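You operate a simulated robot arm through the tools that you are given. There is no shell and no other tool.

You run a simulated robot arm. Do the job below in one go: nothing can be reset, and whatever is moved stays where it is left.

Task
Move the triangle stencil from frame 1 to frame 2 and fit the circle stencil in frame 1.
Fine: free the blue latch first; end with both stencils home and both latches shut.

It is judged by the outcome, as a careful person would: the job done as asked, and still so three seconds after it is handed in. It fails if anything else is knocked over, pushed out of place, dropped, spilled or broken.

Robot
A 7-joint arm with a two-finger parallel gripper, fixed in place. Base frame: the origin is on the floor under the middle of its stand, x ahead of it, y to its left, z up; the work surface is at about z = 900. Lengths are in mm, angles in rad, forces in N, time in s.
It reaches about 1247 mm from its shoulder. Its first joint turns from -2.304 to 2.304 rad. Payload 3.91 kg.
Tool frame: the origin (TCP) lies between the finger pads and is the grasp point; the fingertips stand 30 mm ahead of it; z points along the fingers, y is the line along which they close. Largest opening 110 mm; finger width 20, thickness 10; the body of the gripper, 48 by 112 mm, starts 55 mm behind the TCP.
Orientation is that of the tool frame in the base frame, as a unit quaternion [w, x, y, z]. With the fingers straight down and closing along the base's y, the tool's x points along the base's -x, its y along +y and its z along -z.

Tools
- The arm moves only by the tool nudge_tool. Its argument "moves" is one flat list of numbers, 7 for each row, row after row: the shift along the base's x, y, z in mm, then the turn, a rotation vector about the base's x, y, z in degrees, then the closure, from 0 (fully open) to 1 (shut). In form: [x, y, z, rx, ry, rz, jaw, x, y, z, rx, ry, rz, jaw, ...]. A call has 1 to 20 rows; each row shifts and turns the commanded pose from where the row before left it. A row lasts 0.2 s, in which the tool goes at most 50 mm and 0.15 rad; a call with a longer step from one row to the next is refused whole, and so is a gripper value outside its range. Where a pose cannot be reached the arm comes as near as it can. A force on the tool above 90 N (or 10 N above the force at the start of the call, whichever is more), or a blocked arm, ends the call early, and 0.2 s more pass. Each finger travels about 108 mm/s and halts on what it meets, pressing with about 41 N; the grip force reading is that of the motor and also rises with nothing between the fingers. The clock runs only during rows and for 0.2 s after the last one: add rows that do not move to give the fingers time. The reply holds the time, the measured pose of the TCP, the force on the tool along the base axes, the opening and the grip force, in the units named above and with some noise, with the torque about the TCP (base axes, N m) and any sound that the robot's microphone picked up.
- Cameras (640 x 400 px; columns grow to the right, rows downward): "scene" is fixed at [398.6, 650.7, 1634.4]; the picture's right is [-0.44, -0.90, 0.00], its down [-0.88, 0.43, -0.21] and it looks along [0.19, -0.09, -0.98] (base axes); focal length 328 px, centre (320, 200). "wrist" rides on the gripper at [72, 17, -103] in the tool frame; the picture's right is [-0.23, 0.97, 0.00], its down [-0.76, -0.18, -0.62] and it looks along [-0.61, -0.14, 0.78] (tool axes); focal length 222 px, centre (320, 200). There is no depth. A picture from a camera that has moved, and an enlarged one, comes with that camera's place and axes in the base frame and with its lens.
- get_image(camera): a new picture of that camera. It takes no simulated time.
- close_up(camera, box): a new picture of the part [left, top, right, bottom] of that camera's present view, enlarged. It takes no simulated time.
- finish_job(): hands the job in; it is judged then, once.

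Nothing tells you positions but the pictures and the camera data. Unless the task says otherwise, let go and move clear before handing in.

The tools are called as name(argument=value, ...) on one line, values as JSON. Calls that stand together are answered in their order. nudge_tool: Moves the arm, as the interface text tells. Its arguments: {"type":"object","properties":{"moves":{"type":"array","items":{"type":"number"}}},"required":["moves"]} The other tools are called the same way: get_image (camera) takes a picture; close_up (camera, box) takes an enlarged picture of a part of a camera's view; finish_job () hands the job in.

At the start:

```text
t: 0.0
eef_pos: [488.0, 380.9, 1237.4]
tcp_rot: [0.001, 0.0, 1.0, 0.0]
contact_force: [0.3, 0.9, 0.0]
wrist_torque: [-0.02, -0.04, -0.01]
grip_width: 110.1
grasp_force: 0.1
```

scene: 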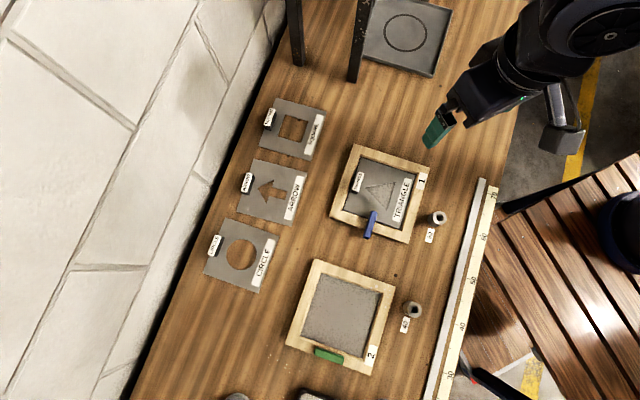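
wrist: 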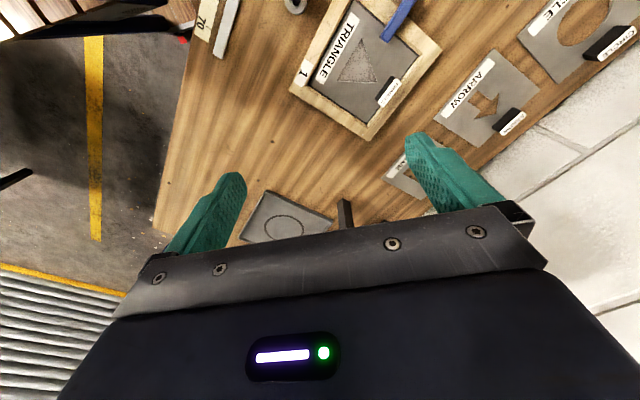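

I see frame 1 holding the triangle stencil with a blue latch over its edge, the empty frame 2 with a green latch, and the circle stencil lying loose on the table. I'll look closer at each before moving.

close_up(camera="scene", box=[320, 130, 450, 250])

close_up(camera="scene", box=[270, 250, 430, 400])

close_up(camera="scene", box=[190, 90, 340, 300])

close_up(camera="wrist", box=[270, 0, 640, 200])

```text
3.33 times, centred on (385, 190) of scene
camera zoom: at [398.6, 650.7, 1634.4], right [-0.44, -0.9, 0.0], down [-0.88, 0.43, -0.21], along [0.19, -0.09, -0.98], focal length 1094 px, centre (103, 233)
```

zoom: 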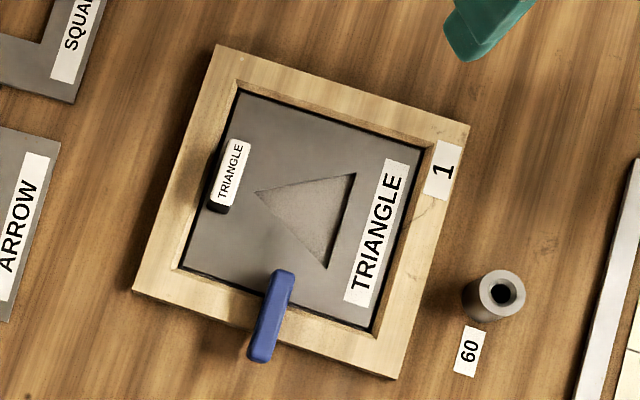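

```text
2.67 times, centred on (350, 325) of scene
camera zoom: at [398.6, 650.7, 1634.4], right [-0.44, -0.9, 0.0], down [-0.88, 0.43, -0.21], along [0.19, -0.09, -0.98], focal length 875 px, centre (240, -133)
```

zoom: 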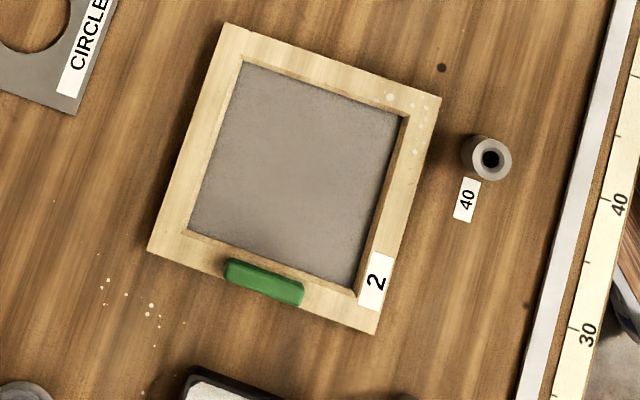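

```text
1.90 times, centred on (265, 195) of scene
camera zoom: at [398.6, 650.7, 1634.4], right [-0.44, -0.9, 0.0], down [-0.88, 0.43, -0.21], along [0.19, -0.09, -0.98], focal length 625 px, centre (425, 210)
```

zoom: 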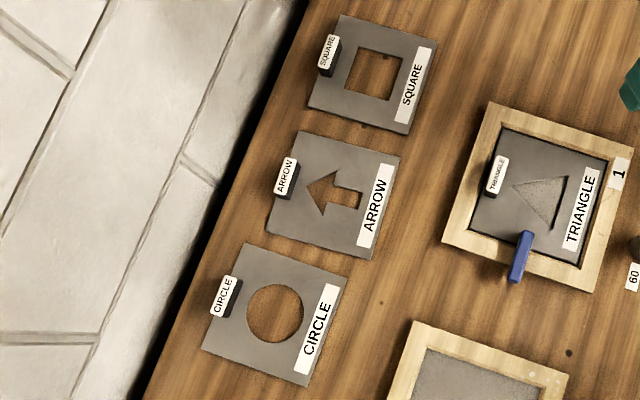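

```text
1.73 times, centred on (455, 100) of wrist
camera zoom: at [416.9, 398.2, 1340.8], right [0.23, 0.97, 0.0], down [0.76, -0.18, 0.62], along [0.61, -0.14, -0.78], focal length 384 px, centre (86, 373)
```

zoom: 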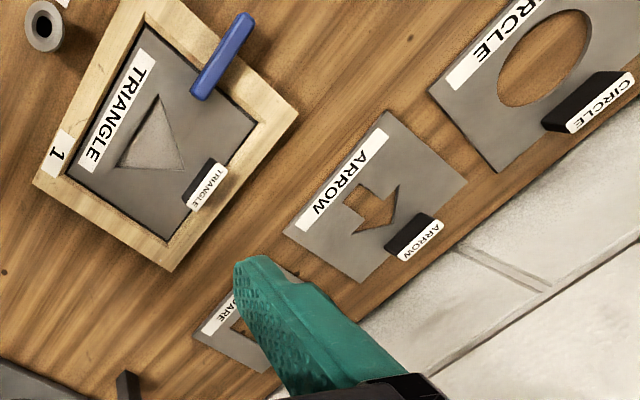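

Blue latch is shut across the middle of frame 1's near rail, pivot about (438, 512). The green latch lies along its rail, so it is open. The stencils carry upright tabs near one edge. I'll move above the blue latch, lined up with the frame (about -44°), to measure it more closely.

nudge_tool(moves=[-8.3, 21.9, -20, 0, 0, -7.33, 0, -8.3, 21.9, -20, 0, 0, -7.33, 0, -8.3, 21.9, -20, 0, 0, -7.33, 0, -8.3, 21.9, -20, 0, 0, -7.33, 0, -8.3, 21.9, -20, 0, 0, -7.33, 0, -8.3, 21.9, -20, 0, 0, -7.33, 0, 0, 0, 0, 0, 0, 0, 0])

get_image(camera="wrist")

get_image(camera="scene")

```text
t: 1.6
eef_pos: [438.6, 514.5, 1115.4]
tcp_rot: [0.001, 0.375, 0.927, -0.001]
contact_force: [-0.9, 0.3, -0.6]
wrist_torque: [0.02, 0.0, 0.01]
grip_width: 110.0
grasp_force: 0.0
```

```text
taken
camera wrist: at [398.4, 577.0, 1219.9], right [0.84, 0.54, 0.0], down [0.42, -0.66, 0.62], along [0.34, -0.52, -0.78], focal length 222 px, centre (320, 200)
```

wrist: 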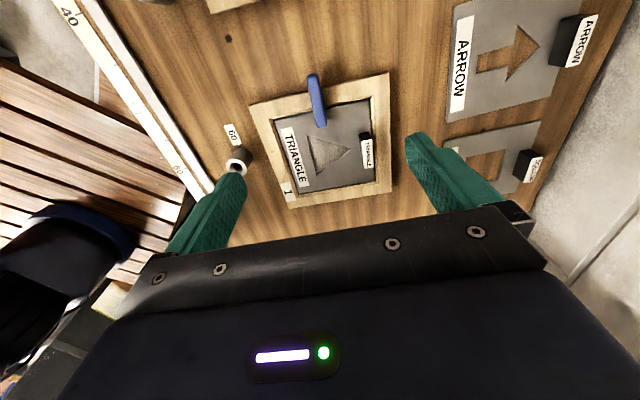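

```text
taken
```

scene: 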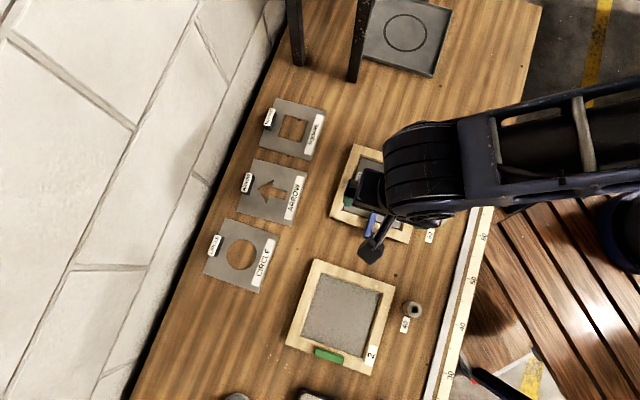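

The tool is now above the blue latch and lined up with it. I'll enlarge the wrist view to measure heights.

close_up(camera="wrist", box=[230, 50, 410, 220])

close_up(camera="wrist", box=[280, 60, 360, 140])

```text
2.35 times, centred on (320, 135) of wrist
camera zoom: at [398.4, 577.0, 1219.9], right [0.84, 0.54, 0.0], down [0.42, -0.66, 0.62], along [0.34, -0.52, -0.78], focal length 523 px, centre (320, 353)
```

zoom: 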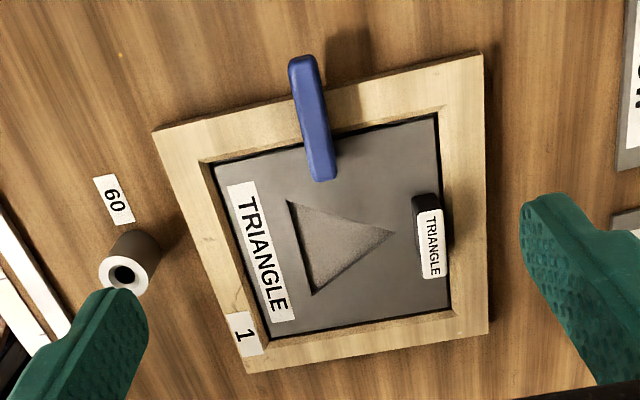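

```text
5.00 times, centred on (320, 100) of wrist
camera zoom: at [398.4, 577.0, 1219.9], right [0.84, 0.54, 0.0], down [0.42, -0.66, 0.62], along [0.34, -0.52, -0.78], focal length 1111 px, centre (320, 700)
```

zoom: 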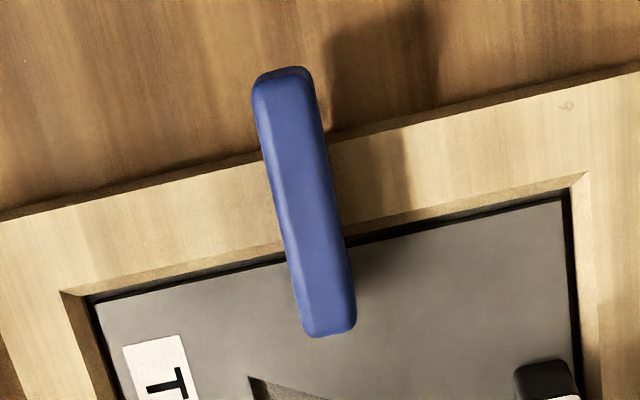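

Triangulating the two views puts frame 1's centre at about (494, 453), turned 45°, with its top near z ≈ 918. The blue latch is pivoted near (438, 510), about 60 mm long, with its top near z ≈ 930. I'll partly close the fingers and come down above it.

nudge_tool(moves=[0, -1, -30, 0, 0, -1, 0.3, 0, 0, -30, 0, 0, 0, 0.6, 0, 0, -30, 0, 0, 0, 0.6, 0, 0, -20, 0, 0, 0, 0.6, 0, 0, 0, 0, 0, 0, 0.6, 0, 0, 0, 0, 0, 0, 0.6])

get_image(camera="wrist")

close_up(camera="wrist", box=[240, 40, 400, 200])

```text
t: 3.0
eef_pos: [438.6, 513.6, 1007.4]
tcp_rot: [0.001, 0.383, 0.924, -0.001]
contact_force: [0.7, 0.3, -0.8]
wrist_torque: [0.04, -0.03, 0.02]
grip_width: 44.1
grasp_force: 0.0
```

```text
taken
camera wrist: at [399.8, 576.0, 1111.1], right [0.85, 0.53, 0.0], down [0.41, -0.66, 0.62], along [0.33, -0.53, -0.78], focal length 222 px, centre (320, 200)
```

wrist: 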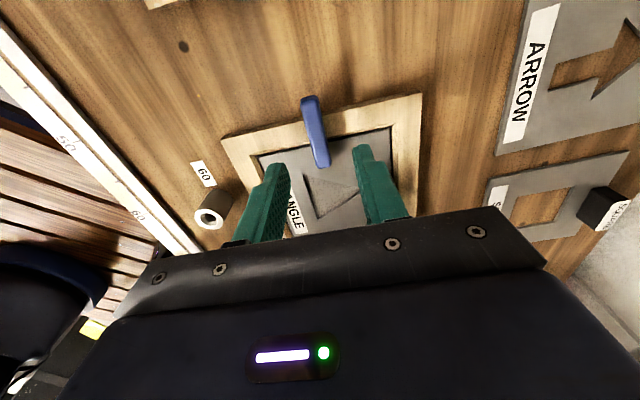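

```text
2.50 times, centred on (320, 120) of wrist
camera zoom: at [399.8, 576.0, 1111.1], right [0.85, 0.53, 0.0], down [0.41, -0.66, 0.62], along [0.33, -0.53, -0.78], focal length 555 px, centre (320, 400)
```

zoom: 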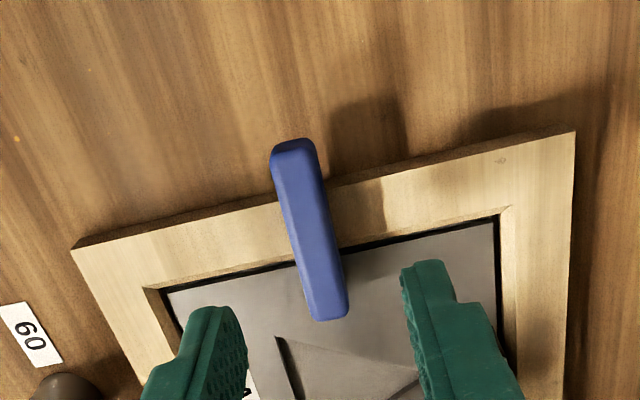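

The latch centre line sits about 3 mm off the tool axis, on the low-y side. I'll correct that and lower the fingertips to about z = 927.

nudge_tool(moves=[-2.3, -2.3, -20, 0, 0, 0, 0.6, 0, 0, -20, 0, 0, 0, 0.6, 0, 0, -10, 0, 0, 0, 0.6, 0, 0, 0, 0, 0, 0, 0.6])

close_up(camera="wrist", box=[240, 60, 400, 220])

close_up(camera="scene", box=[320, 150, 440, 270])

```text
t: 4.0
eef_pos: [437.3, 508.7, 958.6]
tcp_rot: [0.0, 0.383, 0.924, 0.0]
contact_force: [-0.4, 0.4, 0.2]
wrist_torque: [0.0, -0.04, -0.04]
grip_width: 44.0
grasp_force: 0.0
```

```text
2.50 times, centred on (320, 140) of wrist
camera zoom: at [397.9, 573.2, 1061.9], right [0.85, 0.53, 0.0], down [0.41, -0.66, 0.62], along [0.33, -0.53, -0.78], focal length 555 px, centre (320, 350)
```

zoom: 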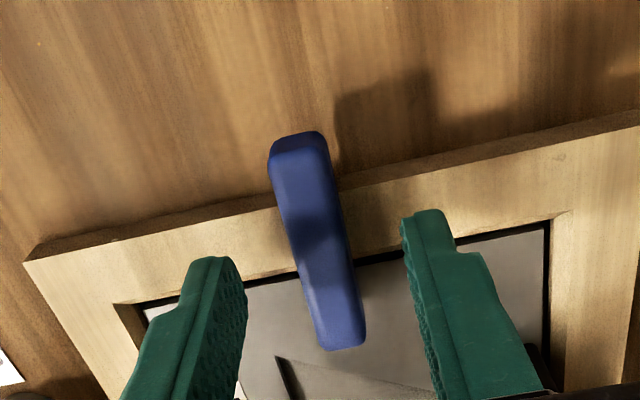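

```text
3.33 times, centred on (380, 210) of scene
camera zoom: at [398.6, 650.7, 1634.4], right [-0.44, -0.9, 0.0], down [-0.88, 0.43, -0.21], along [0.19, -0.09, -0.98], focal length 1094 px, centre (120, 167)
```

zoom: 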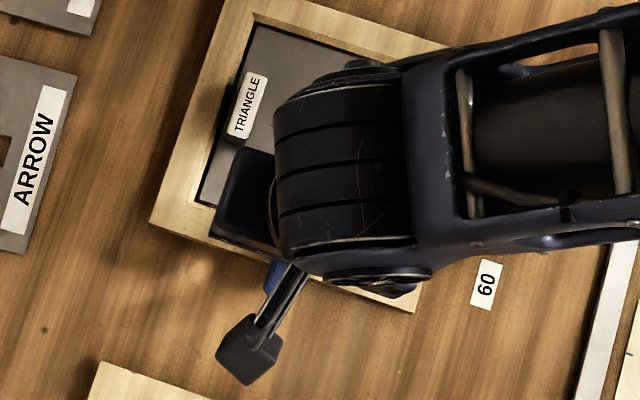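

The latch is centred between the fingers with the tips just level with its upper part. I'll go down 4 mm more and close on it.

nudge_tool(moves=[0, 0, -2, 0, 0, 0, 0.6, 0, 0, -2, 0, 0, 0, 0.6, 0, 0, 0, 0, 0, 0, 0.6, 0, 0, 0, 0, 0, 0, 0.8, 0, 0, 0, 0, 0, 0, 1, 0, 0, 0, 0, 0, 0, 1])

close_up(camera="wrist", box=[240, 60, 400, 220])

```text
t: 5.4
eef_pos: [437.1, 509.3, 953.0]
tcp_rot: [0.001, 0.382, 0.924, 0.0]
contact_force: [6.8, 7.1, -2.7]
wrist_torque: [0.18, -0.25, 0.03]
grip_width: 14.9
grasp_force: 45.1
```

```text
2.50 times, centred on (320, 140) of wrist
camera zoom: at [398.3, 573.3, 1057.2], right [0.85, 0.53, 0.0], down [0.41, -0.66, 0.62], along [0.33, -0.53, -0.78], focal length 555 px, centre (320, 350)
```

zoom: 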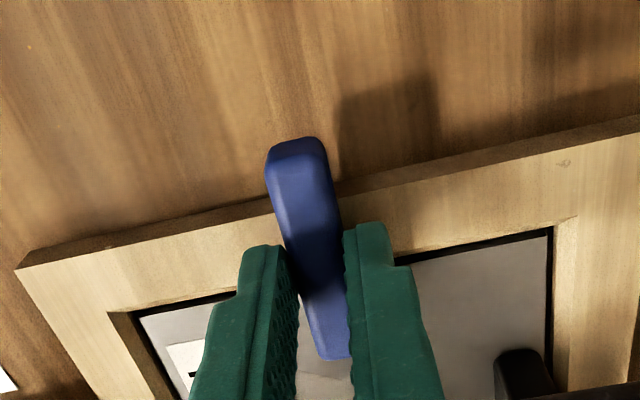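

The latch is gripped at 14.9 mm, with a slight side force that I'll relieve. I'll test a small turn first to see which way it swings.

nudge_tool(moves=[0.5, 0.5, 0, 0, 0, 0, 1, 0, 0, 0, 0, 0, 5, 1, 0, 0, 0, 0, 0, 7, 1, 0, 0, 0, 0, 0, 0, 1])

close_up(camera="wrist", box=[240, 60, 400, 220])

```text
t: 6.4
eef_pos: [437.7, 510.7, 954.3]
tcp_rot: [0.0, 0.284, 0.959, 0.0]
contact_force: [7.5, 4.0, 7.4]
wrist_torque: [0.36, 0.1, -1.31]
grip_width: 18.8
grasp_force: 45.0
```

```text
2.50 times, centred on (320, 140) of wrist
camera zoom: at [386.2, 563.4, 1057.1], right [0.72, 0.69, 0.0], down [0.54, -0.56, 0.62], along [0.43, -0.45, -0.78], focal length 555 px, centre (320, 350)
```

zoom: 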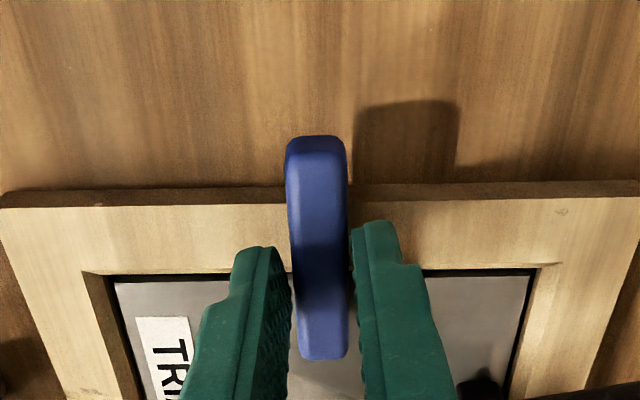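

In the positive direction the latch stayed square to the frame and the fingers twisted on it with about 1.3 N·m, so it has a stop that way. I'll turn back and try the other direction.

nudge_tool(moves=[0, 0, 0, 0, 0, -6, 1, 0, 0, 0, 0, 0, -6, 1, 0, 0, 0, 0, 0, -6, 1, 0, 0, 0, 0, 0, -6, 1, 0, 0, 0, 0, 0, 0, 1])

close_up(camera="wrist", box=[240, 60, 400, 220])

```text
t: 7.6
eef_pos: [437.3, 511.0, 952.6]
tcp_rot: [0.0, 0.477, 0.879, 0.001]
contact_force: [5.4, 26.6, -5.0]
wrist_torque: [0.93, -0.04, 0.01]
grip_width: 14.5
grasp_force: 44.9
```

```text
2.50 times, centred on (320, 140) of wrist
camera zoom: at [412.4, 580.3, 1056.9], right [0.94, 0.34, 0.0], down [0.27, -0.74, 0.62], along [0.21, -0.59, -0.78], focal length 555 px, centre (320, 350)
```

zoom: 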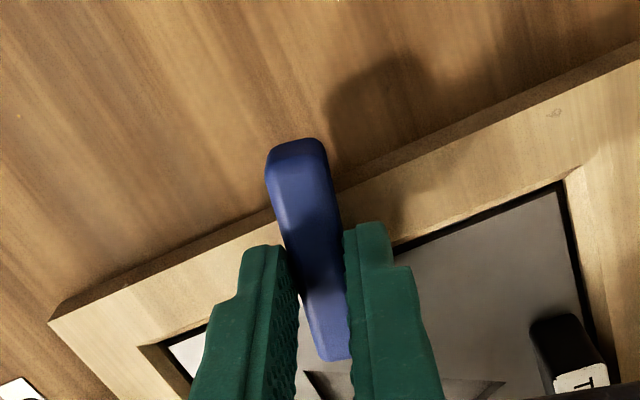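

It turns freely the negative way and the latch follows the fingers. There is a side force in +y, so I'll ease the tool that way and carry on in small turns.

nudge_tool(moves=[0.3, 1.5, 0, 0, 0, 0, 1, 0, 0, 0, 0, 0, 0, 1])

```text
t: 8.2
eef_pos: [437.8, 510.8, 953.9]
tcp_rot: [0.0, 0.477, 0.879, -0.001]
contact_force: [2.0, 9.9, 4.0]
wrist_torque: [0.73, 0.36, 0.02]
grip_width: 15.1
grasp_force: 45.0
```

nudge_tool(moves=[0.2, 0.8, 0, 0, 0, -8, 1, 0, 0, 0, 0, 0, -8, 1, 0, 0, 0, 0, 0, -8, 1, 0, 0, 0, 0, 0, 0, 1])

close_up(camera="wrist", box=[240, 60, 400, 220])

```text
t: 9.2
eef_pos: [437.7, 510.4, 952.8]
tcp_rot: [0.0, 0.65, 0.76, 0.0]
contact_force: [-4.8, -20.4, 19.2]
wrist_torque: [-1.36, -0.02, 0.01]
grip_width: 15.1
grasp_force: 45.1
```

```text
2.50 times, centred on (320, 140) of wrist
camera zoom: at [443.5, 584.9, 1056.8], right [1.0, -0.07, 0.0], down [-0.06, -0.78, 0.62], along [-0.05, -0.62, -0.78], focal length 555 px, centre (320, 350)
```

zoom: 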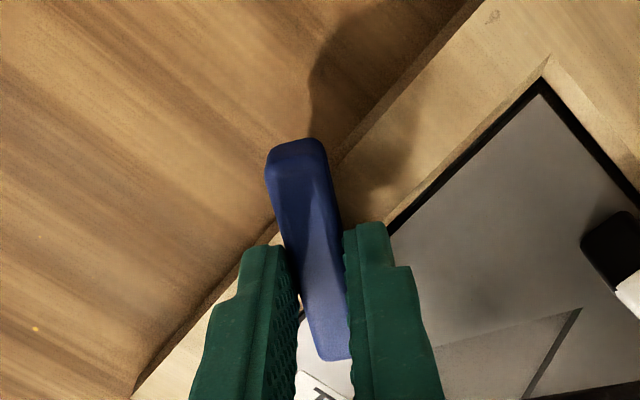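

nudge_tool(moves=[-0.4, -1.6, 0.5, 0, 0, 0, 1, 0, 0, 0, 0, 0, -8, 1, 0, 0, 0, 0, 0, -8, 1, 0, 0, 0, 0, 0, 0, 1])

close_up(camera="wrist", box=[240, 60, 400, 220])

```text
t: 10.2
eef_pos: [438.5, 510.9, 952.9]
tcp_rot: [-0.001, 0.75, 0.662, 0.0]
contact_force: [6.6, -6.8, -13.1]
wrist_torque: [1.04, -0.38, 0.01]
grip_width: 14.7
grasp_force: 45.2
```

```text
2.50 times, centred on (320, 140) of wrist
camera zoom: at [464.0, 580.5, 1056.8], right [0.94, -0.35, 0.0], down [-0.27, -0.73, 0.62], along [-0.22, -0.59, -0.78], focal length 555 px, centre (320, 350)
```

zoom: 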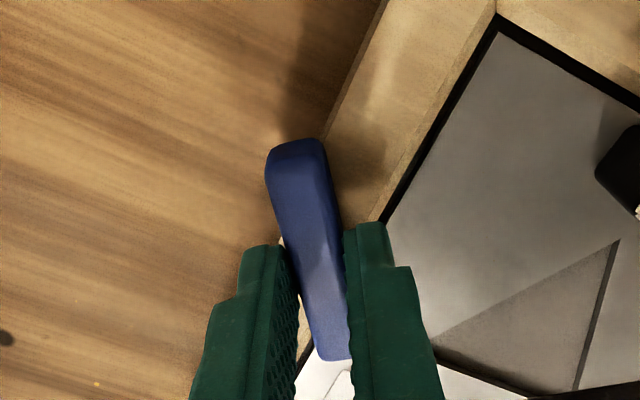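

Still turning well, about 52° so far. I'll continue.

nudge_tool(moves=[0, 0, 0, 0, 0, -8, 1, 0, 0, 0, 0, 0, -8, 1, 0, 0, 0, 0, 0, -6, 1, 0, 0, 0, 0, 0, 0, 1])

close_up(camera="wrist", box=[240, 60, 400, 220])

```text
t: 11.2
eef_pos: [437.4, 510.5, 952.9]
tcp_rot: [0.001, 0.862, 0.507, 0.0]
contact_force: [16.0, -3.2, -14.1]
wrist_torque: [0.68, -0.88, 0.01]
grip_width: 14.9
grasp_force: 44.9
```

```text
2.50 times, centred on (320, 140) of wrist
camera zoom: at [488.5, 565.6, 1056.9], right [0.74, -0.67, 0.0], down [-0.53, -0.58, 0.62], along [-0.42, -0.46, -0.78], focal length 555 px, centre (320, 350)
```

zoom: 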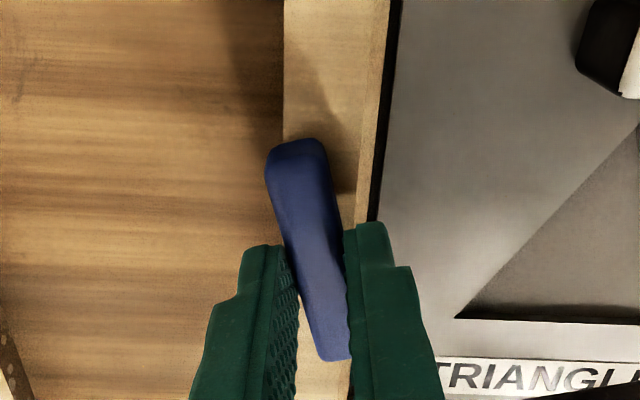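

nudge_tool(moves=[0.8, 0, 0, 0, 0, -8, 1, 0, 0, 0, 0, 0, -8, 1, 0, 0, 0, 0, 0, 0, 1])

close_up(camera="wrist", box=[240, 60, 400, 220])

```text
t: 12.0
eef_pos: [438.6, 511.2, 953.8]
tcp_rot: [0.0, 0.924, 0.382, -0.001]
contact_force: [13.4, -12.9, -6.3]
wrist_torque: [0.14, -0.95, 0.08]
grip_width: 15.1
grasp_force: 45.0
```

```text
2.50 times, centred on (320, 140) of wrist
camera zoom: at [502.1, 549.6, 1057.1], right [0.53, -0.85, 0.0], down [-0.66, -0.41, 0.62], along [-0.53, -0.33, -0.78], focal length 555 px, centre (320, 350)
```

zoom: 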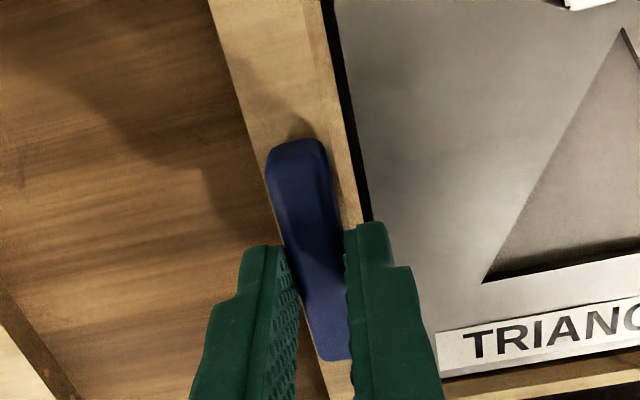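

The blue latch now lies along the rail, clear of the stencil. I'll release it, lift straight up and check the result.

nudge_tool(moves=[0, 0, 0, 0, 0, 0, 0.8, 0, 0, 0, 0, 0, 0, 0.6, 0, 0, 0, 0, 0, 0, 0.6, 0, 0, 30, 0, 0, 0, 0.6, 0, 0, 40, 0, 0, 0, 0.6, 0, 0, 40, 0, 0, 0, 0.6, 0, 0, 40, 0, 0, 8, 0.6, 0, 0, 0, 0, 0, 0, 0.6])

get_image(camera="wrist")

close_up(camera="scene", box=[320, 130, 450, 250])

```text
t: 13.8
eef_pos: [439.3, 510.4, 1103.4]
tcp_rot: [0.0, 0.895, 0.446, -0.001]
contact_force: [-0.6, -0.2, -0.3]
wrist_torque: [0.01, -0.04, 0.03]
grip_width: 44.1
grasp_force: 0.1
```

```text
taken
camera wrist: at [496.6, 558.3, 1206.6], right [0.64, -0.77, 0.0], down [-0.6, -0.5, 0.62], along [-0.48, -0.4, -0.78], focal length 222 px, centre (320, 200)
```

wrist: 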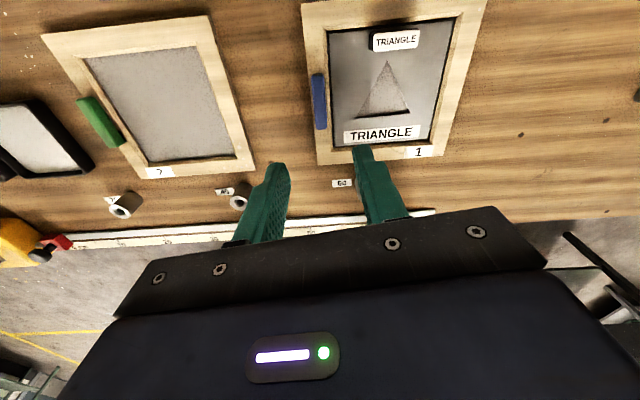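

```text
3.33 times, centred on (385, 190) of scene
camera zoom: at [398.6, 650.7, 1634.4], right [-0.44, -0.9, 0.0], down [-0.88, 0.43, -0.21], along [0.19, -0.09, -0.98], focal length 1094 px, centre (103, 233)
```

zoom: 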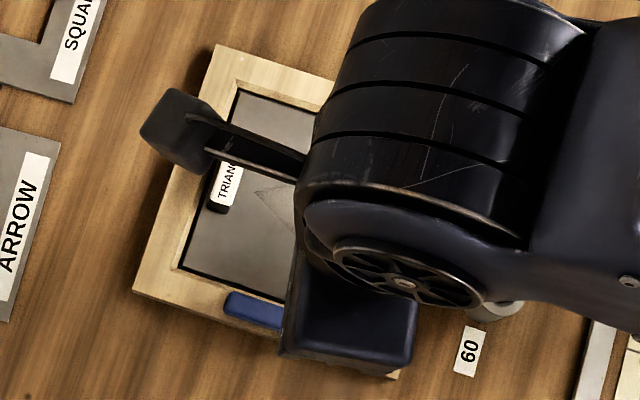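

Blue latch is open along the rail and frame 1 has not moved. Next I'll turn the tool back to line up with the tab (closing across its thin side) and go above it at about (533, 489).

nudge_tool(moves=[9.57, -2.07, 0, 0, 0, 8.2, 0.6, 9.57, -2.07, 0, 0, 0, 8.2, 0.6, 9.57, -2.07, 0, 0, 0, 8.2, 0.6, 9.57, -2.07, 0, 0, 0, 8.2, 0.6, 9.57, -2.07, 0, 0, 0, 8.2, 0.6, 9.57, -2.07, 0, 0, 0, 8.2, 0.6, 9.57, -2.07, 0, 0, 0, 8.2, 0.6, 9.57, -2.07, 0, 0, 0, 8.2, 0.6, 9.57, -2.07, -20, 0, 0, 8.2, 0.6, 9.57, -2.07, -30, 0, 0, 8.2, 0.6, 0, 0, -30, 0, 0, 0, 0.6, 0, 0, 0, 0, 0, 0, 0.6])

get_image(camera="wrist")

close_up(camera="wrist", box=[240, 40, 400, 200])

```text
t: 16.4
eef_pos: [535.3, 488.7, 1023.5]
tcp_rot: [0.0, 0.382, 0.924, -0.001]
contact_force: [-0.7, -0.3, 0.4]
wrist_torque: [-0.01, 0.02, 0.0]
grip_width: 44.0
grasp_force: 0.0
```

```text
taken
camera wrist: at [496.4, 551.8, 1127.8], right [0.85, 0.53, 0.0], down [0.41, -0.66, 0.62], along [0.33, -0.53, -0.78], focal length 222 px, centre (320, 200)
```

wrist: 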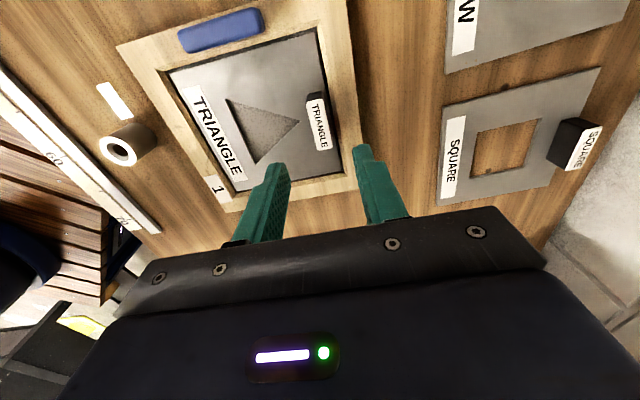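

```text
2.50 times, centred on (320, 120) of wrist
camera zoom: at [496.4, 551.8, 1127.8], right [0.85, 0.53, 0.0], down [0.41, -0.66, 0.62], along [0.33, -0.53, -0.78], focal length 555 px, centre (320, 400)
```

zoom: 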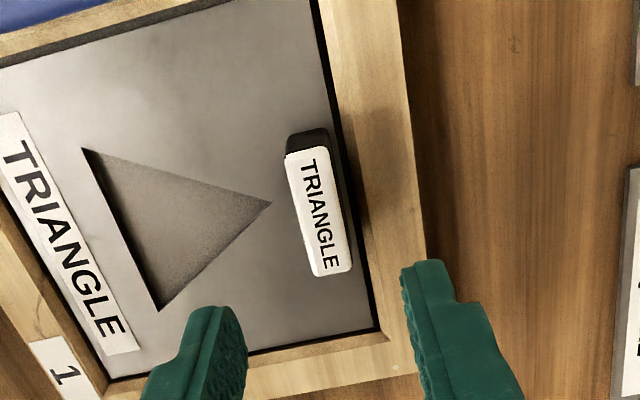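

The tool is nearly centred on the tab (about 14 mm thick). I'll shift 3 mm along the tab and go down so the tips are just above the rail top.

nudge_tool(moves=[-1.6, 2.3, -30, 0, 0, 0, 0.6, 0, 0, -25, 0, 0, 0, 0.6, 0, 0, -10, 0, 0, 0, 0.6, 0, 0, -5, 0, 0, 0, 0.6, 0, 0, 0, 0, 0, 0, 0.6])

close_up(camera="wrist", box=[240, 60, 400, 220])

```text
t: 17.6
eef_pos: [532.1, 491.9, 953.4]
tcp_rot: [0.001, 0.383, 0.924, 0.0]
contact_force: [-0.5, 0.3, -0.6]
wrist_torque: [0.01, -0.01, 0.0]
grip_width: 44.0
grasp_force: 0.1
```

```text
2.50 times, centred on (320, 140) of wrist
camera zoom: at [494.2, 554.9, 1056.9], right [0.85, 0.53, 0.0], down [0.41, -0.66, 0.62], along [0.33, -0.53, -0.78], focal length 555 px, centre (320, 350)
```

zoom: 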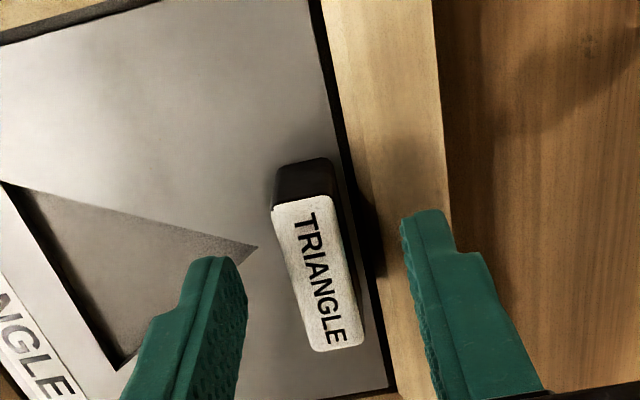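

The tab sits centred between the fingers. I'll go 2 mm lower and close on it.

nudge_tool(moves=[0, 0, -2, 0, 0, 0, 0.6, 0, 0, 0, 0, 0, 0, 0.6, 0, 0, 0, 0, 0, 0, 0.8, 0, 0, 0, 0, 0, 0, 1, 0, 0, 0, 0, 0, 0, 1])

close_up(camera="wrist", box=[240, 60, 400, 220])

```text
t: 18.8
eef_pos: [532.3, 491.7, 951.0]
tcp_rot: [0.002, 0.383, 0.924, -0.001]
contact_force: [0.0, -0.1, -0.6]
wrist_torque: [0.03, 0.0, -0.03]
grip_width: 14.9
grasp_force: 41.0
```

```text
2.50 times, centred on (320, 140) of wrist
camera zoom: at [494.3, 555.1, 1055.1], right [0.85, 0.53, 0.0], down [0.41, -0.66, 0.62], along [0.33, -0.53, -0.78], focal length 555 px, centre (320, 350)
```

zoom: 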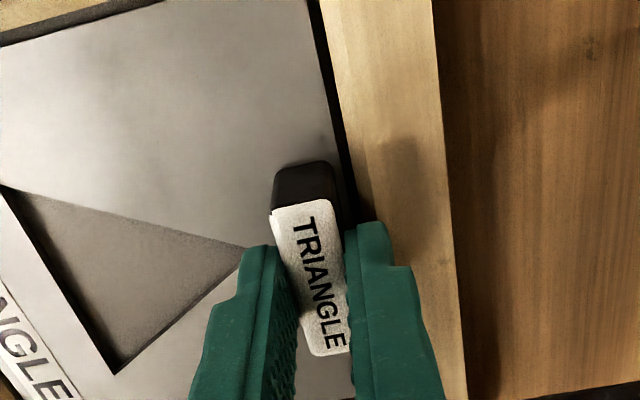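

I have a good grip (14.9 mm, little side force). This view is also my reference for the seated position. I'll lift slowly and check for tilt.

nudge_tool(moves=[0, 0, 3, 0, 0, 0, 1, 0, 0, 5, 0, 0, 0, 1, 0, 0, 8, 0, 0, 0, 1, 0, 0, 10, 0, 0, 0, 1, 0, 0, 0, 0, 0, 0, 1])

get_image(camera="wrist")

close_up(camera="scene", box=[320, 130, 450, 250])

```text
t: 20.0
eef_pos: [534.1, 491.0, 977.1]
tcp_rot: [0.001, 0.384, 0.923, 0.001]
contact_force: [0.5, 0.5, -1.0]
wrist_torque: [0.04, -0.06, -0.02]
grip_width: 15.1
grasp_force: 41.0
```

```text
taken
camera wrist: at [494.4, 554.8, 1081.0], right [0.85, 0.53, 0.0], down [0.41, -0.66, 0.62], along [0.33, -0.53, -0.78], focal length 222 px, centre (320, 200)
```

wrist: 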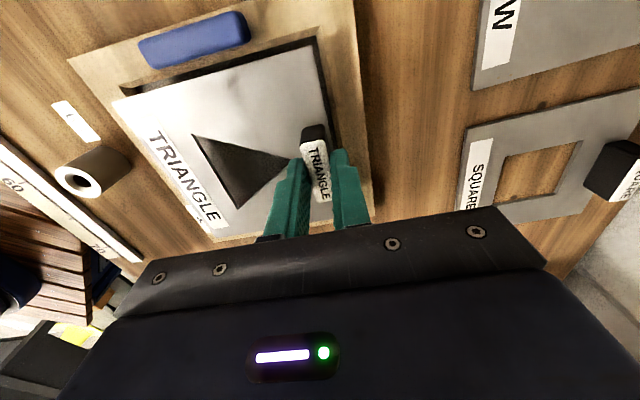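

```text
3.33 times, centred on (385, 190) of scene
camera zoom: at [398.6, 650.7, 1634.4], right [-0.44, -0.9, 0.0], down [-0.88, 0.43, -0.21], along [0.19, -0.09, -0.98], focal length 1094 px, centre (103, 233)
```

zoom: 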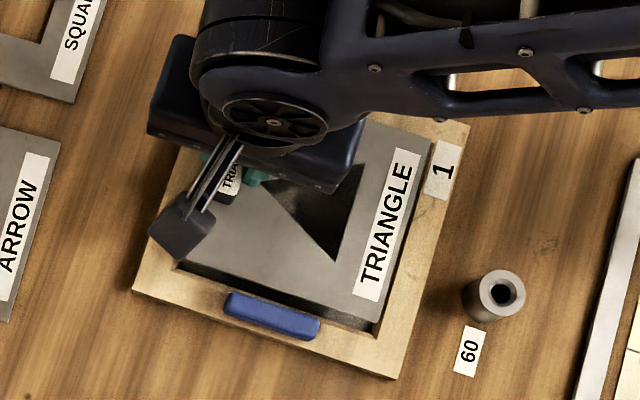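

The stencil came up level and light. I'll raise it further and carry it straight across to above frame 2, which by my measurement is shifted (-195.5, +196) with the same 45° turn.

nudge_tool(moves=[0, 0, 15, 0, 0, 0, 1, 0, 0, 19, 0, 0, 0, 1, -10, 10, 0, 0, 0, 0, 1, -20, 20, 0, 0, 0, 0, 1, -20, 20, 0, 0, 0, 0, 1, -20, 20, 0, 0, 0, 0, 1, -20, 20, 0, 0, 0, 0, 1, -20, 20, 0, 0, 0, 0, 1, -20, 20, 0, 0, 0, 0, 1, -20, 20, 0, 0, 0, 0, 1, -20, 20, 0, 0, 0, 0, 1, -15, 15, 0, 0, 0, 0, 1, -10.5, 11.2, 0, 0, 0, 0, 1, 0, 0, 0, 0, 0, 0, 1, 0, 0, 0, 0, 0, 0, 1])

get_image(camera="wrist")

get_image(camera="scene")

```text
t: 23.2
eef_pos: [336.8, 688.5, 1011.1]
tcp_rot: [0.001, 0.382, 0.924, 0.0]
contact_force: [-0.1, -0.6, -1.0]
wrist_torque: [0.01, -0.01, -0.01]
grip_width: 15.4
grasp_force: 41.4
```

```text
taken
camera wrist: at [298.1, 751.4, 1114.2], right [0.85, 0.53, 0.0], down [0.41, -0.66, 0.62], along [0.33, -0.53, -0.78], focal length 222 px, centre (320, 200)
```

wrist: 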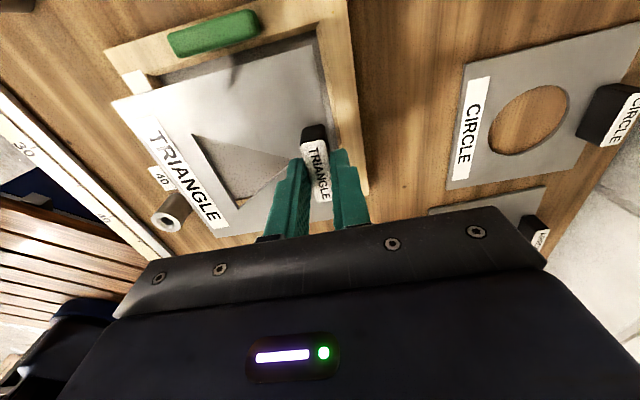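

```text
taken
```

scene: 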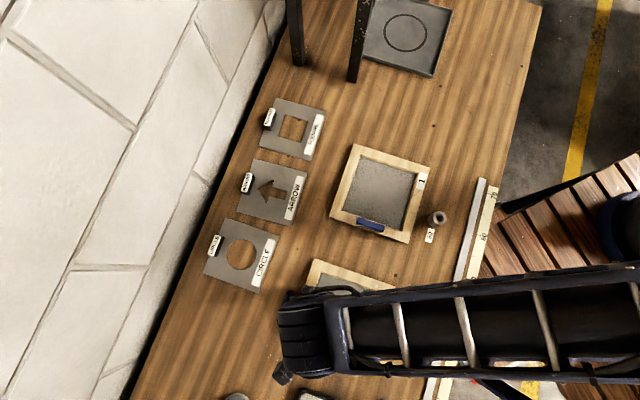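

Frame 1 is now empty, and the triangle is over frame 2. I'll measure frame 2's edges against the gripper in this view before lowering.

close_up(camera="wrist", box=[90, 0, 250, 100])

close_up(camera="wrist", box=[240, 0, 400, 100])

close_up(camera="wrist", box=[280, 100, 440, 200])

close_up(camera="scene", box=[320, 130, 450, 250])

```text
4.00 times, centred on (170, 50) of wrist
camera zoom: at [298.1, 751.4, 1114.2], right [0.85, 0.53, 0.0], down [0.41, -0.66, 0.62], along [0.33, -0.53, -0.78], focal length 888 px, centre (920, 800)
```

zoom: 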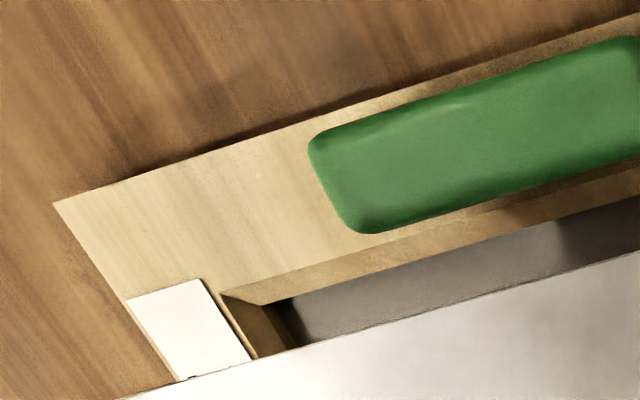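

```text
4.00 times, centred on (320, 50) of wrist
camera zoom: at [298.1, 751.4, 1114.2], right [0.85, 0.53, 0.0], down [0.41, -0.66, 0.62], along [0.33, -0.53, -0.78], focal length 888 px, centre (320, 800)
```

zoom: 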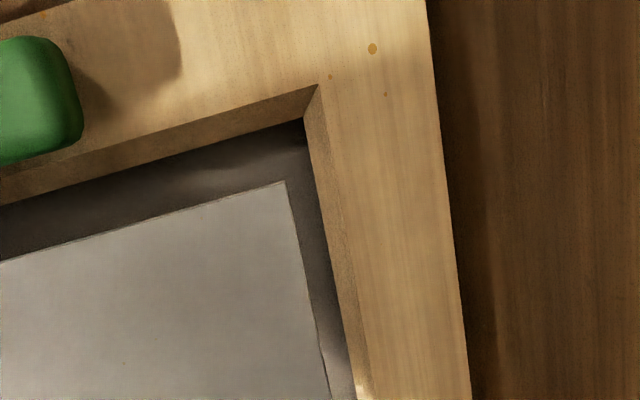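

```text
4.00 times, centred on (360, 150) of wrist
camera zoom: at [298.1, 751.4, 1114.2], right [0.85, 0.53, 0.0], down [0.41, -0.66, 0.62], along [0.33, -0.53, -0.78], focal length 888 px, centre (160, 400)
```

zoom: 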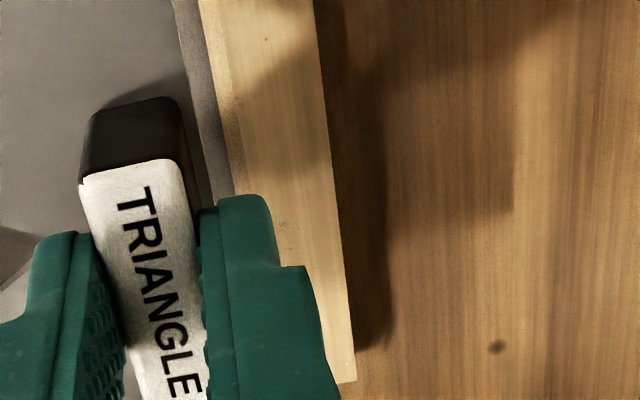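

```text
3.33 times, centred on (385, 190) of scene
camera zoom: at [398.6, 650.7, 1634.4], right [-0.44, -0.9, 0.0], down [-0.88, 0.43, -0.21], along [0.19, -0.09, -0.98], focal length 1094 px, centre (103, 233)
```

zoom: 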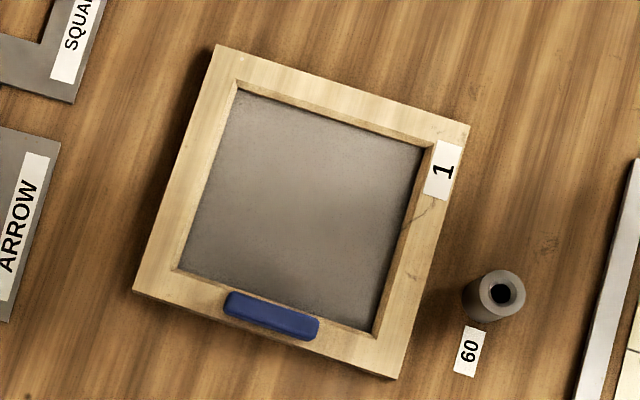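

close_up(camera="wrist", box=[100, 80, 260, 180])

close_up(camera="wrist", box=[180, 150, 340, 250])

close_up(camera="scene", box=[260, 240, 420, 400])

```text
4.00 times, centred on (180, 130) of wrist
camera zoom: at [298.1, 751.4, 1114.2], right [0.85, 0.53, 0.0], down [0.41, -0.66, 0.62], along [0.33, -0.53, -0.78], focal length 888 px, centre (880, 480)
```

zoom: 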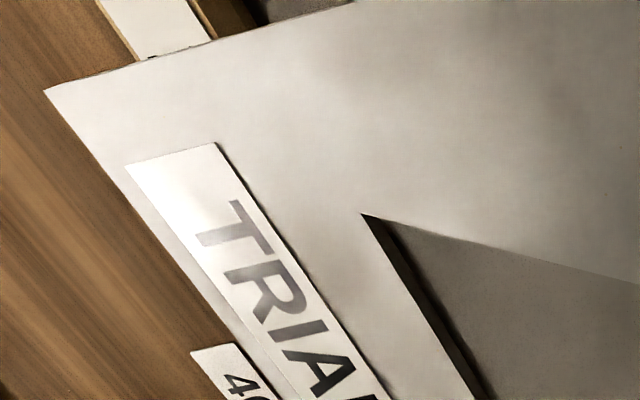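

```text
4.00 times, centred on (260, 200) of wrist
camera zoom: at [298.1, 751.4, 1114.2], right [0.85, 0.53, 0.0], down [0.41, -0.66, 0.62], along [0.33, -0.53, -0.78], focal length 888 px, centre (560, 200)
```

zoom: 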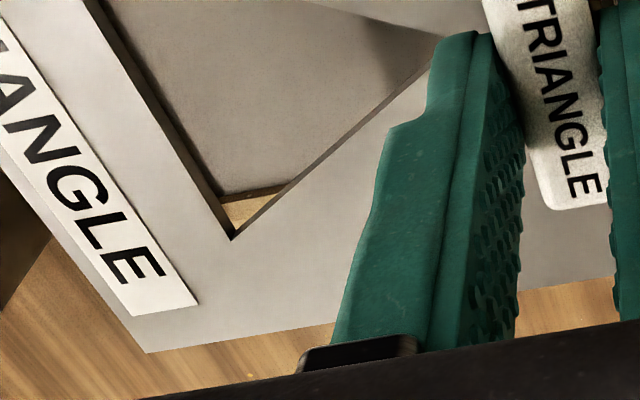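

```text
2.50 times, centred on (340, 320) of scene
camera zoom: at [398.6, 650.7, 1634.4], right [-0.44, -0.9, 0.0], down [-0.88, 0.43, -0.21], along [0.19, -0.09, -0.98], focal length 821 px, centre (270, -100)
```

zoom: 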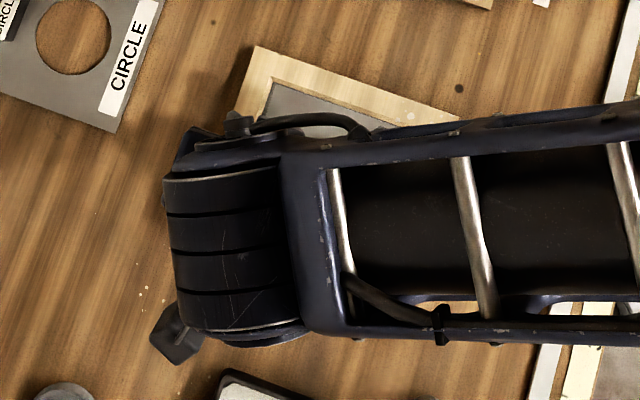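

Comparing the triangle cut-out before and after shows the stencil has not slipped or tilted in the grip. I'll lower it to just above frame 2's rail and compare the edges directly there.

nudge_tool(moves=[0, 0, -20, 0, 0, 0, 1, 0, 0, -15, 0, 0, 0, 1, 0, 0, -5, 0, 0, 0, 1, 0, 0, 0, 0, 0, 0, 1])

close_up(camera="wrist", box=[40, 0, 200, 100])

close_up(camera="wrist", box=[240, 0, 400, 100])

close_up(camera="wrist", box=[160, 150, 320, 250])

get_image(camera="wrist")

```text
t: 24.2
eef_pos: [338.4, 687.8, 971.1]
tcp_rot: [0.001, 0.383, 0.924, 0.0]
contact_force: [0.0, 0.1, -0.9]
wrist_torque: [0.03, -0.05, 0.01]
grip_width: 15.2
grasp_force: 40.8
```

```text
4.00 times, centred on (120, 50) of wrist
camera zoom: at [298.7, 750.9, 1074.1], right [0.85, 0.53, 0.0], down [0.41, -0.66, 0.62], along [0.33, -0.53, -0.78], focal length 888 px, centre (1120, 800)
```

zoom: 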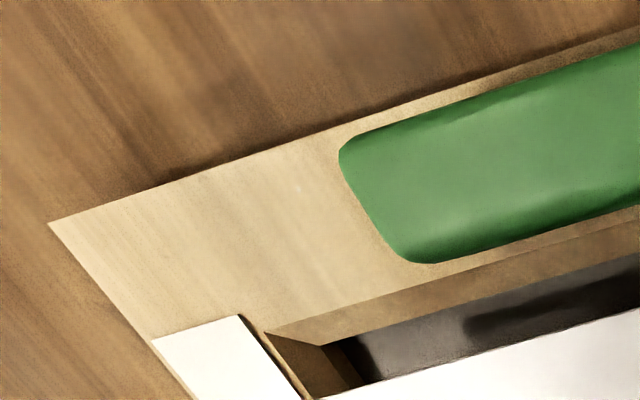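

```text
4.00 times, centred on (320, 50) of wrist
camera zoom: at [298.7, 750.9, 1074.1], right [0.85, 0.53, 0.0], down [0.41, -0.66, 0.62], along [0.33, -0.53, -0.78], focal length 888 px, centre (320, 800)
```

zoom: 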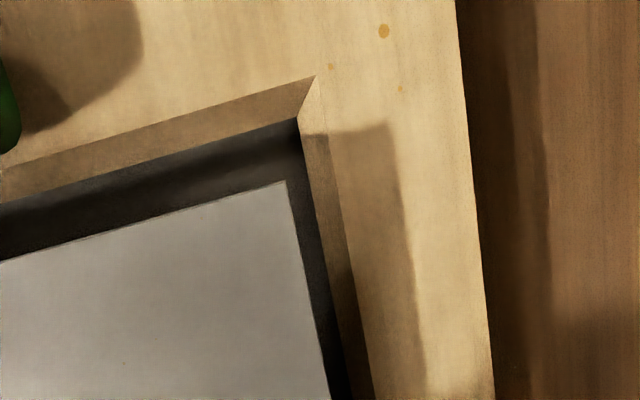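

```text
4.00 times, centred on (240, 200) of wrist
camera zoom: at [298.7, 750.9, 1074.1], right [0.85, 0.53, 0.0], down [0.41, -0.66, 0.62], along [0.33, -0.53, -0.78], focal length 888 px, centre (640, 200)
```

zoom: 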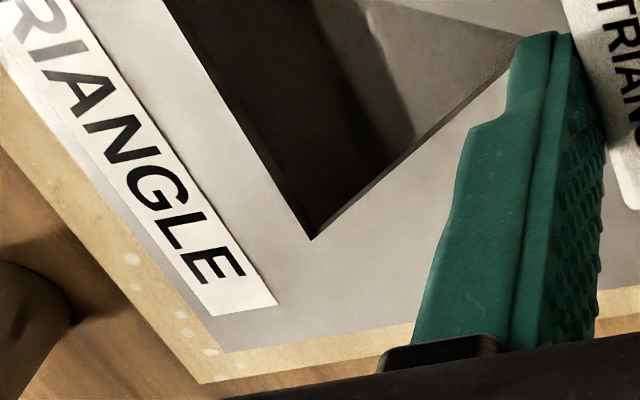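

```text
taken
camera wrist: at [298.7, 750.9, 1074.1], right [0.85, 0.53, 0.0], down [0.41, -0.66, 0.62], along [0.33, -0.53, -0.78], focal length 222 px, centre (320, 200)
```

wrist: 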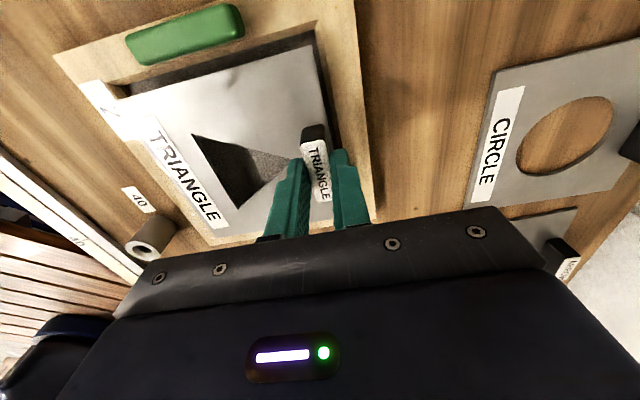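

In this view the stencil sits about 5 mm short toward frame 2's latch side and 1.7 mm short on the tab side. I'll shift by (-2.2, +4.5) and measure again.

nudge_tool(moves=[-2.2, 4.5, 0, 0, 0, 0, 1, 0, 0, 0, 0, 0, 0, 1, 0, 0, 0, 0, 0, 0, 1])

close_up(camera="wrist", box=[40, 0, 200, 100])

close_up(camera="wrist", box=[240, 0, 400, 100])

close_up(camera="wrist", box=[160, 150, 320, 250])

```text
t: 25.0
eef_pos: [336.1, 692.4, 971.1]
tcp_rot: [0.001, 0.383, 0.924, 0.0]
contact_force: [-0.1, 0.2, -1.3]
wrist_torque: [0.05, 0.0, -0.02]
grip_width: 15.1
grasp_force: 40.8
```

```text
4.00 times, centred on (120, 50) of wrist
camera zoom: at [296.8, 755.8, 1074.9], right [0.85, 0.53, 0.0], down [0.41, -0.66, 0.62], along [0.33, -0.53, -0.78], focal length 888 px, centre (1120, 800)
```

zoom: 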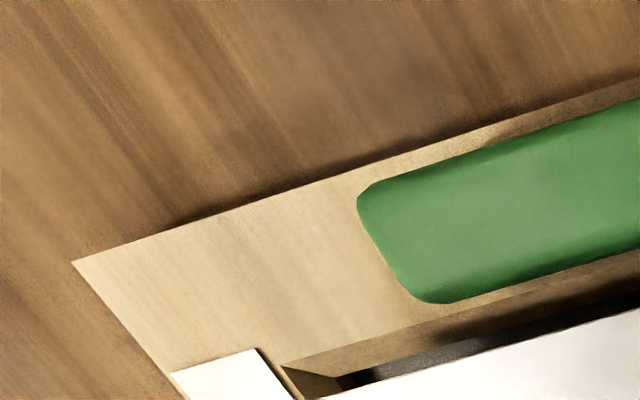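

```text
4.00 times, centred on (320, 50) of wrist
camera zoom: at [296.8, 755.8, 1074.9], right [0.85, 0.53, 0.0], down [0.41, -0.66, 0.62], along [0.33, -0.53, -0.78], focal length 888 px, centre (320, 800)
```

zoom: 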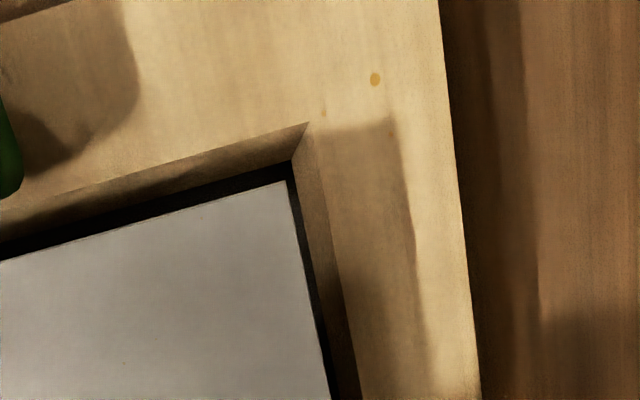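

```text
4.00 times, centred on (240, 200) of wrist
camera zoom: at [296.8, 755.8, 1074.9], right [0.85, 0.53, 0.0], down [0.41, -0.66, 0.62], along [0.33, -0.53, -0.78], focal length 888 px, centre (640, 200)
```

zoom: 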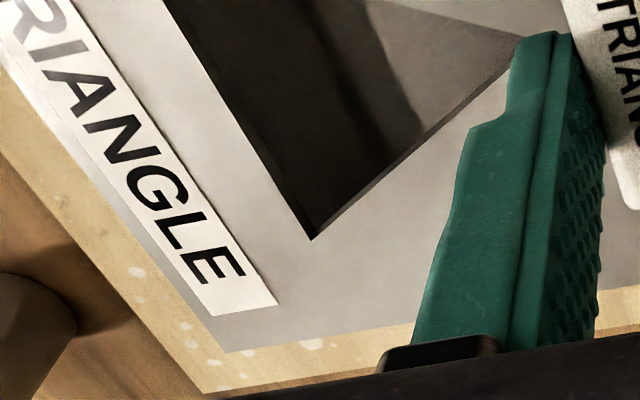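

Now the stencil centre matches frame 2's centre to within about 0.5 mm. I'll make that small trim and lower slowly into the recess, watching the force.

nudge_tool(moves=[-0.4, -0.1, -4, 0, 0, 0, 1, 0, 0, -4, 0, 0, 0, 1, 0, 0, -3, 0, 0, 0, 1, 0, 0, -3, 0, 0, 0, 1, 0, 0, -2, 0, 0, 0, 1, 0, 0, 0, 0, 0, 0, 1])

close_up(camera="wrist", box=[240, 0, 400, 100])

```text
t: 26.4
eef_pos: [336.6, 693.1, 954.8]
tcp_rot: [0.002, 0.383, 0.924, -0.001]
contact_force: [0.3, -0.5, -1.4]
wrist_torque: [0.02, -0.06, 0.01]
grip_width: 15.2
grasp_force: 41.6
```

```text
4.00 times, centred on (320, 50) of wrist
camera zoom: at [296.2, 756.1, 1059.1], right [0.85, 0.53, 0.0], down [0.41, -0.66, 0.62], along [0.33, -0.53, -0.78], focal length 888 px, centre (320, 800)
```

zoom: 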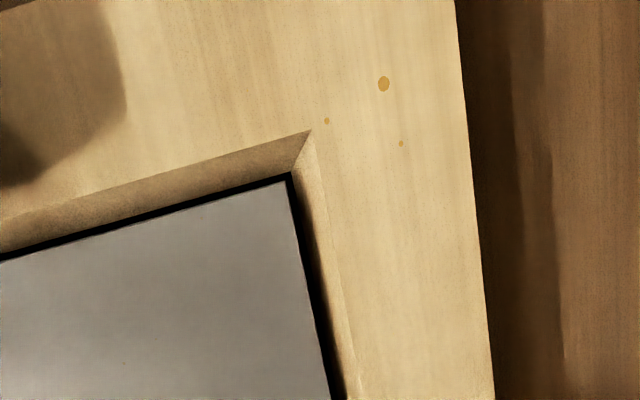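

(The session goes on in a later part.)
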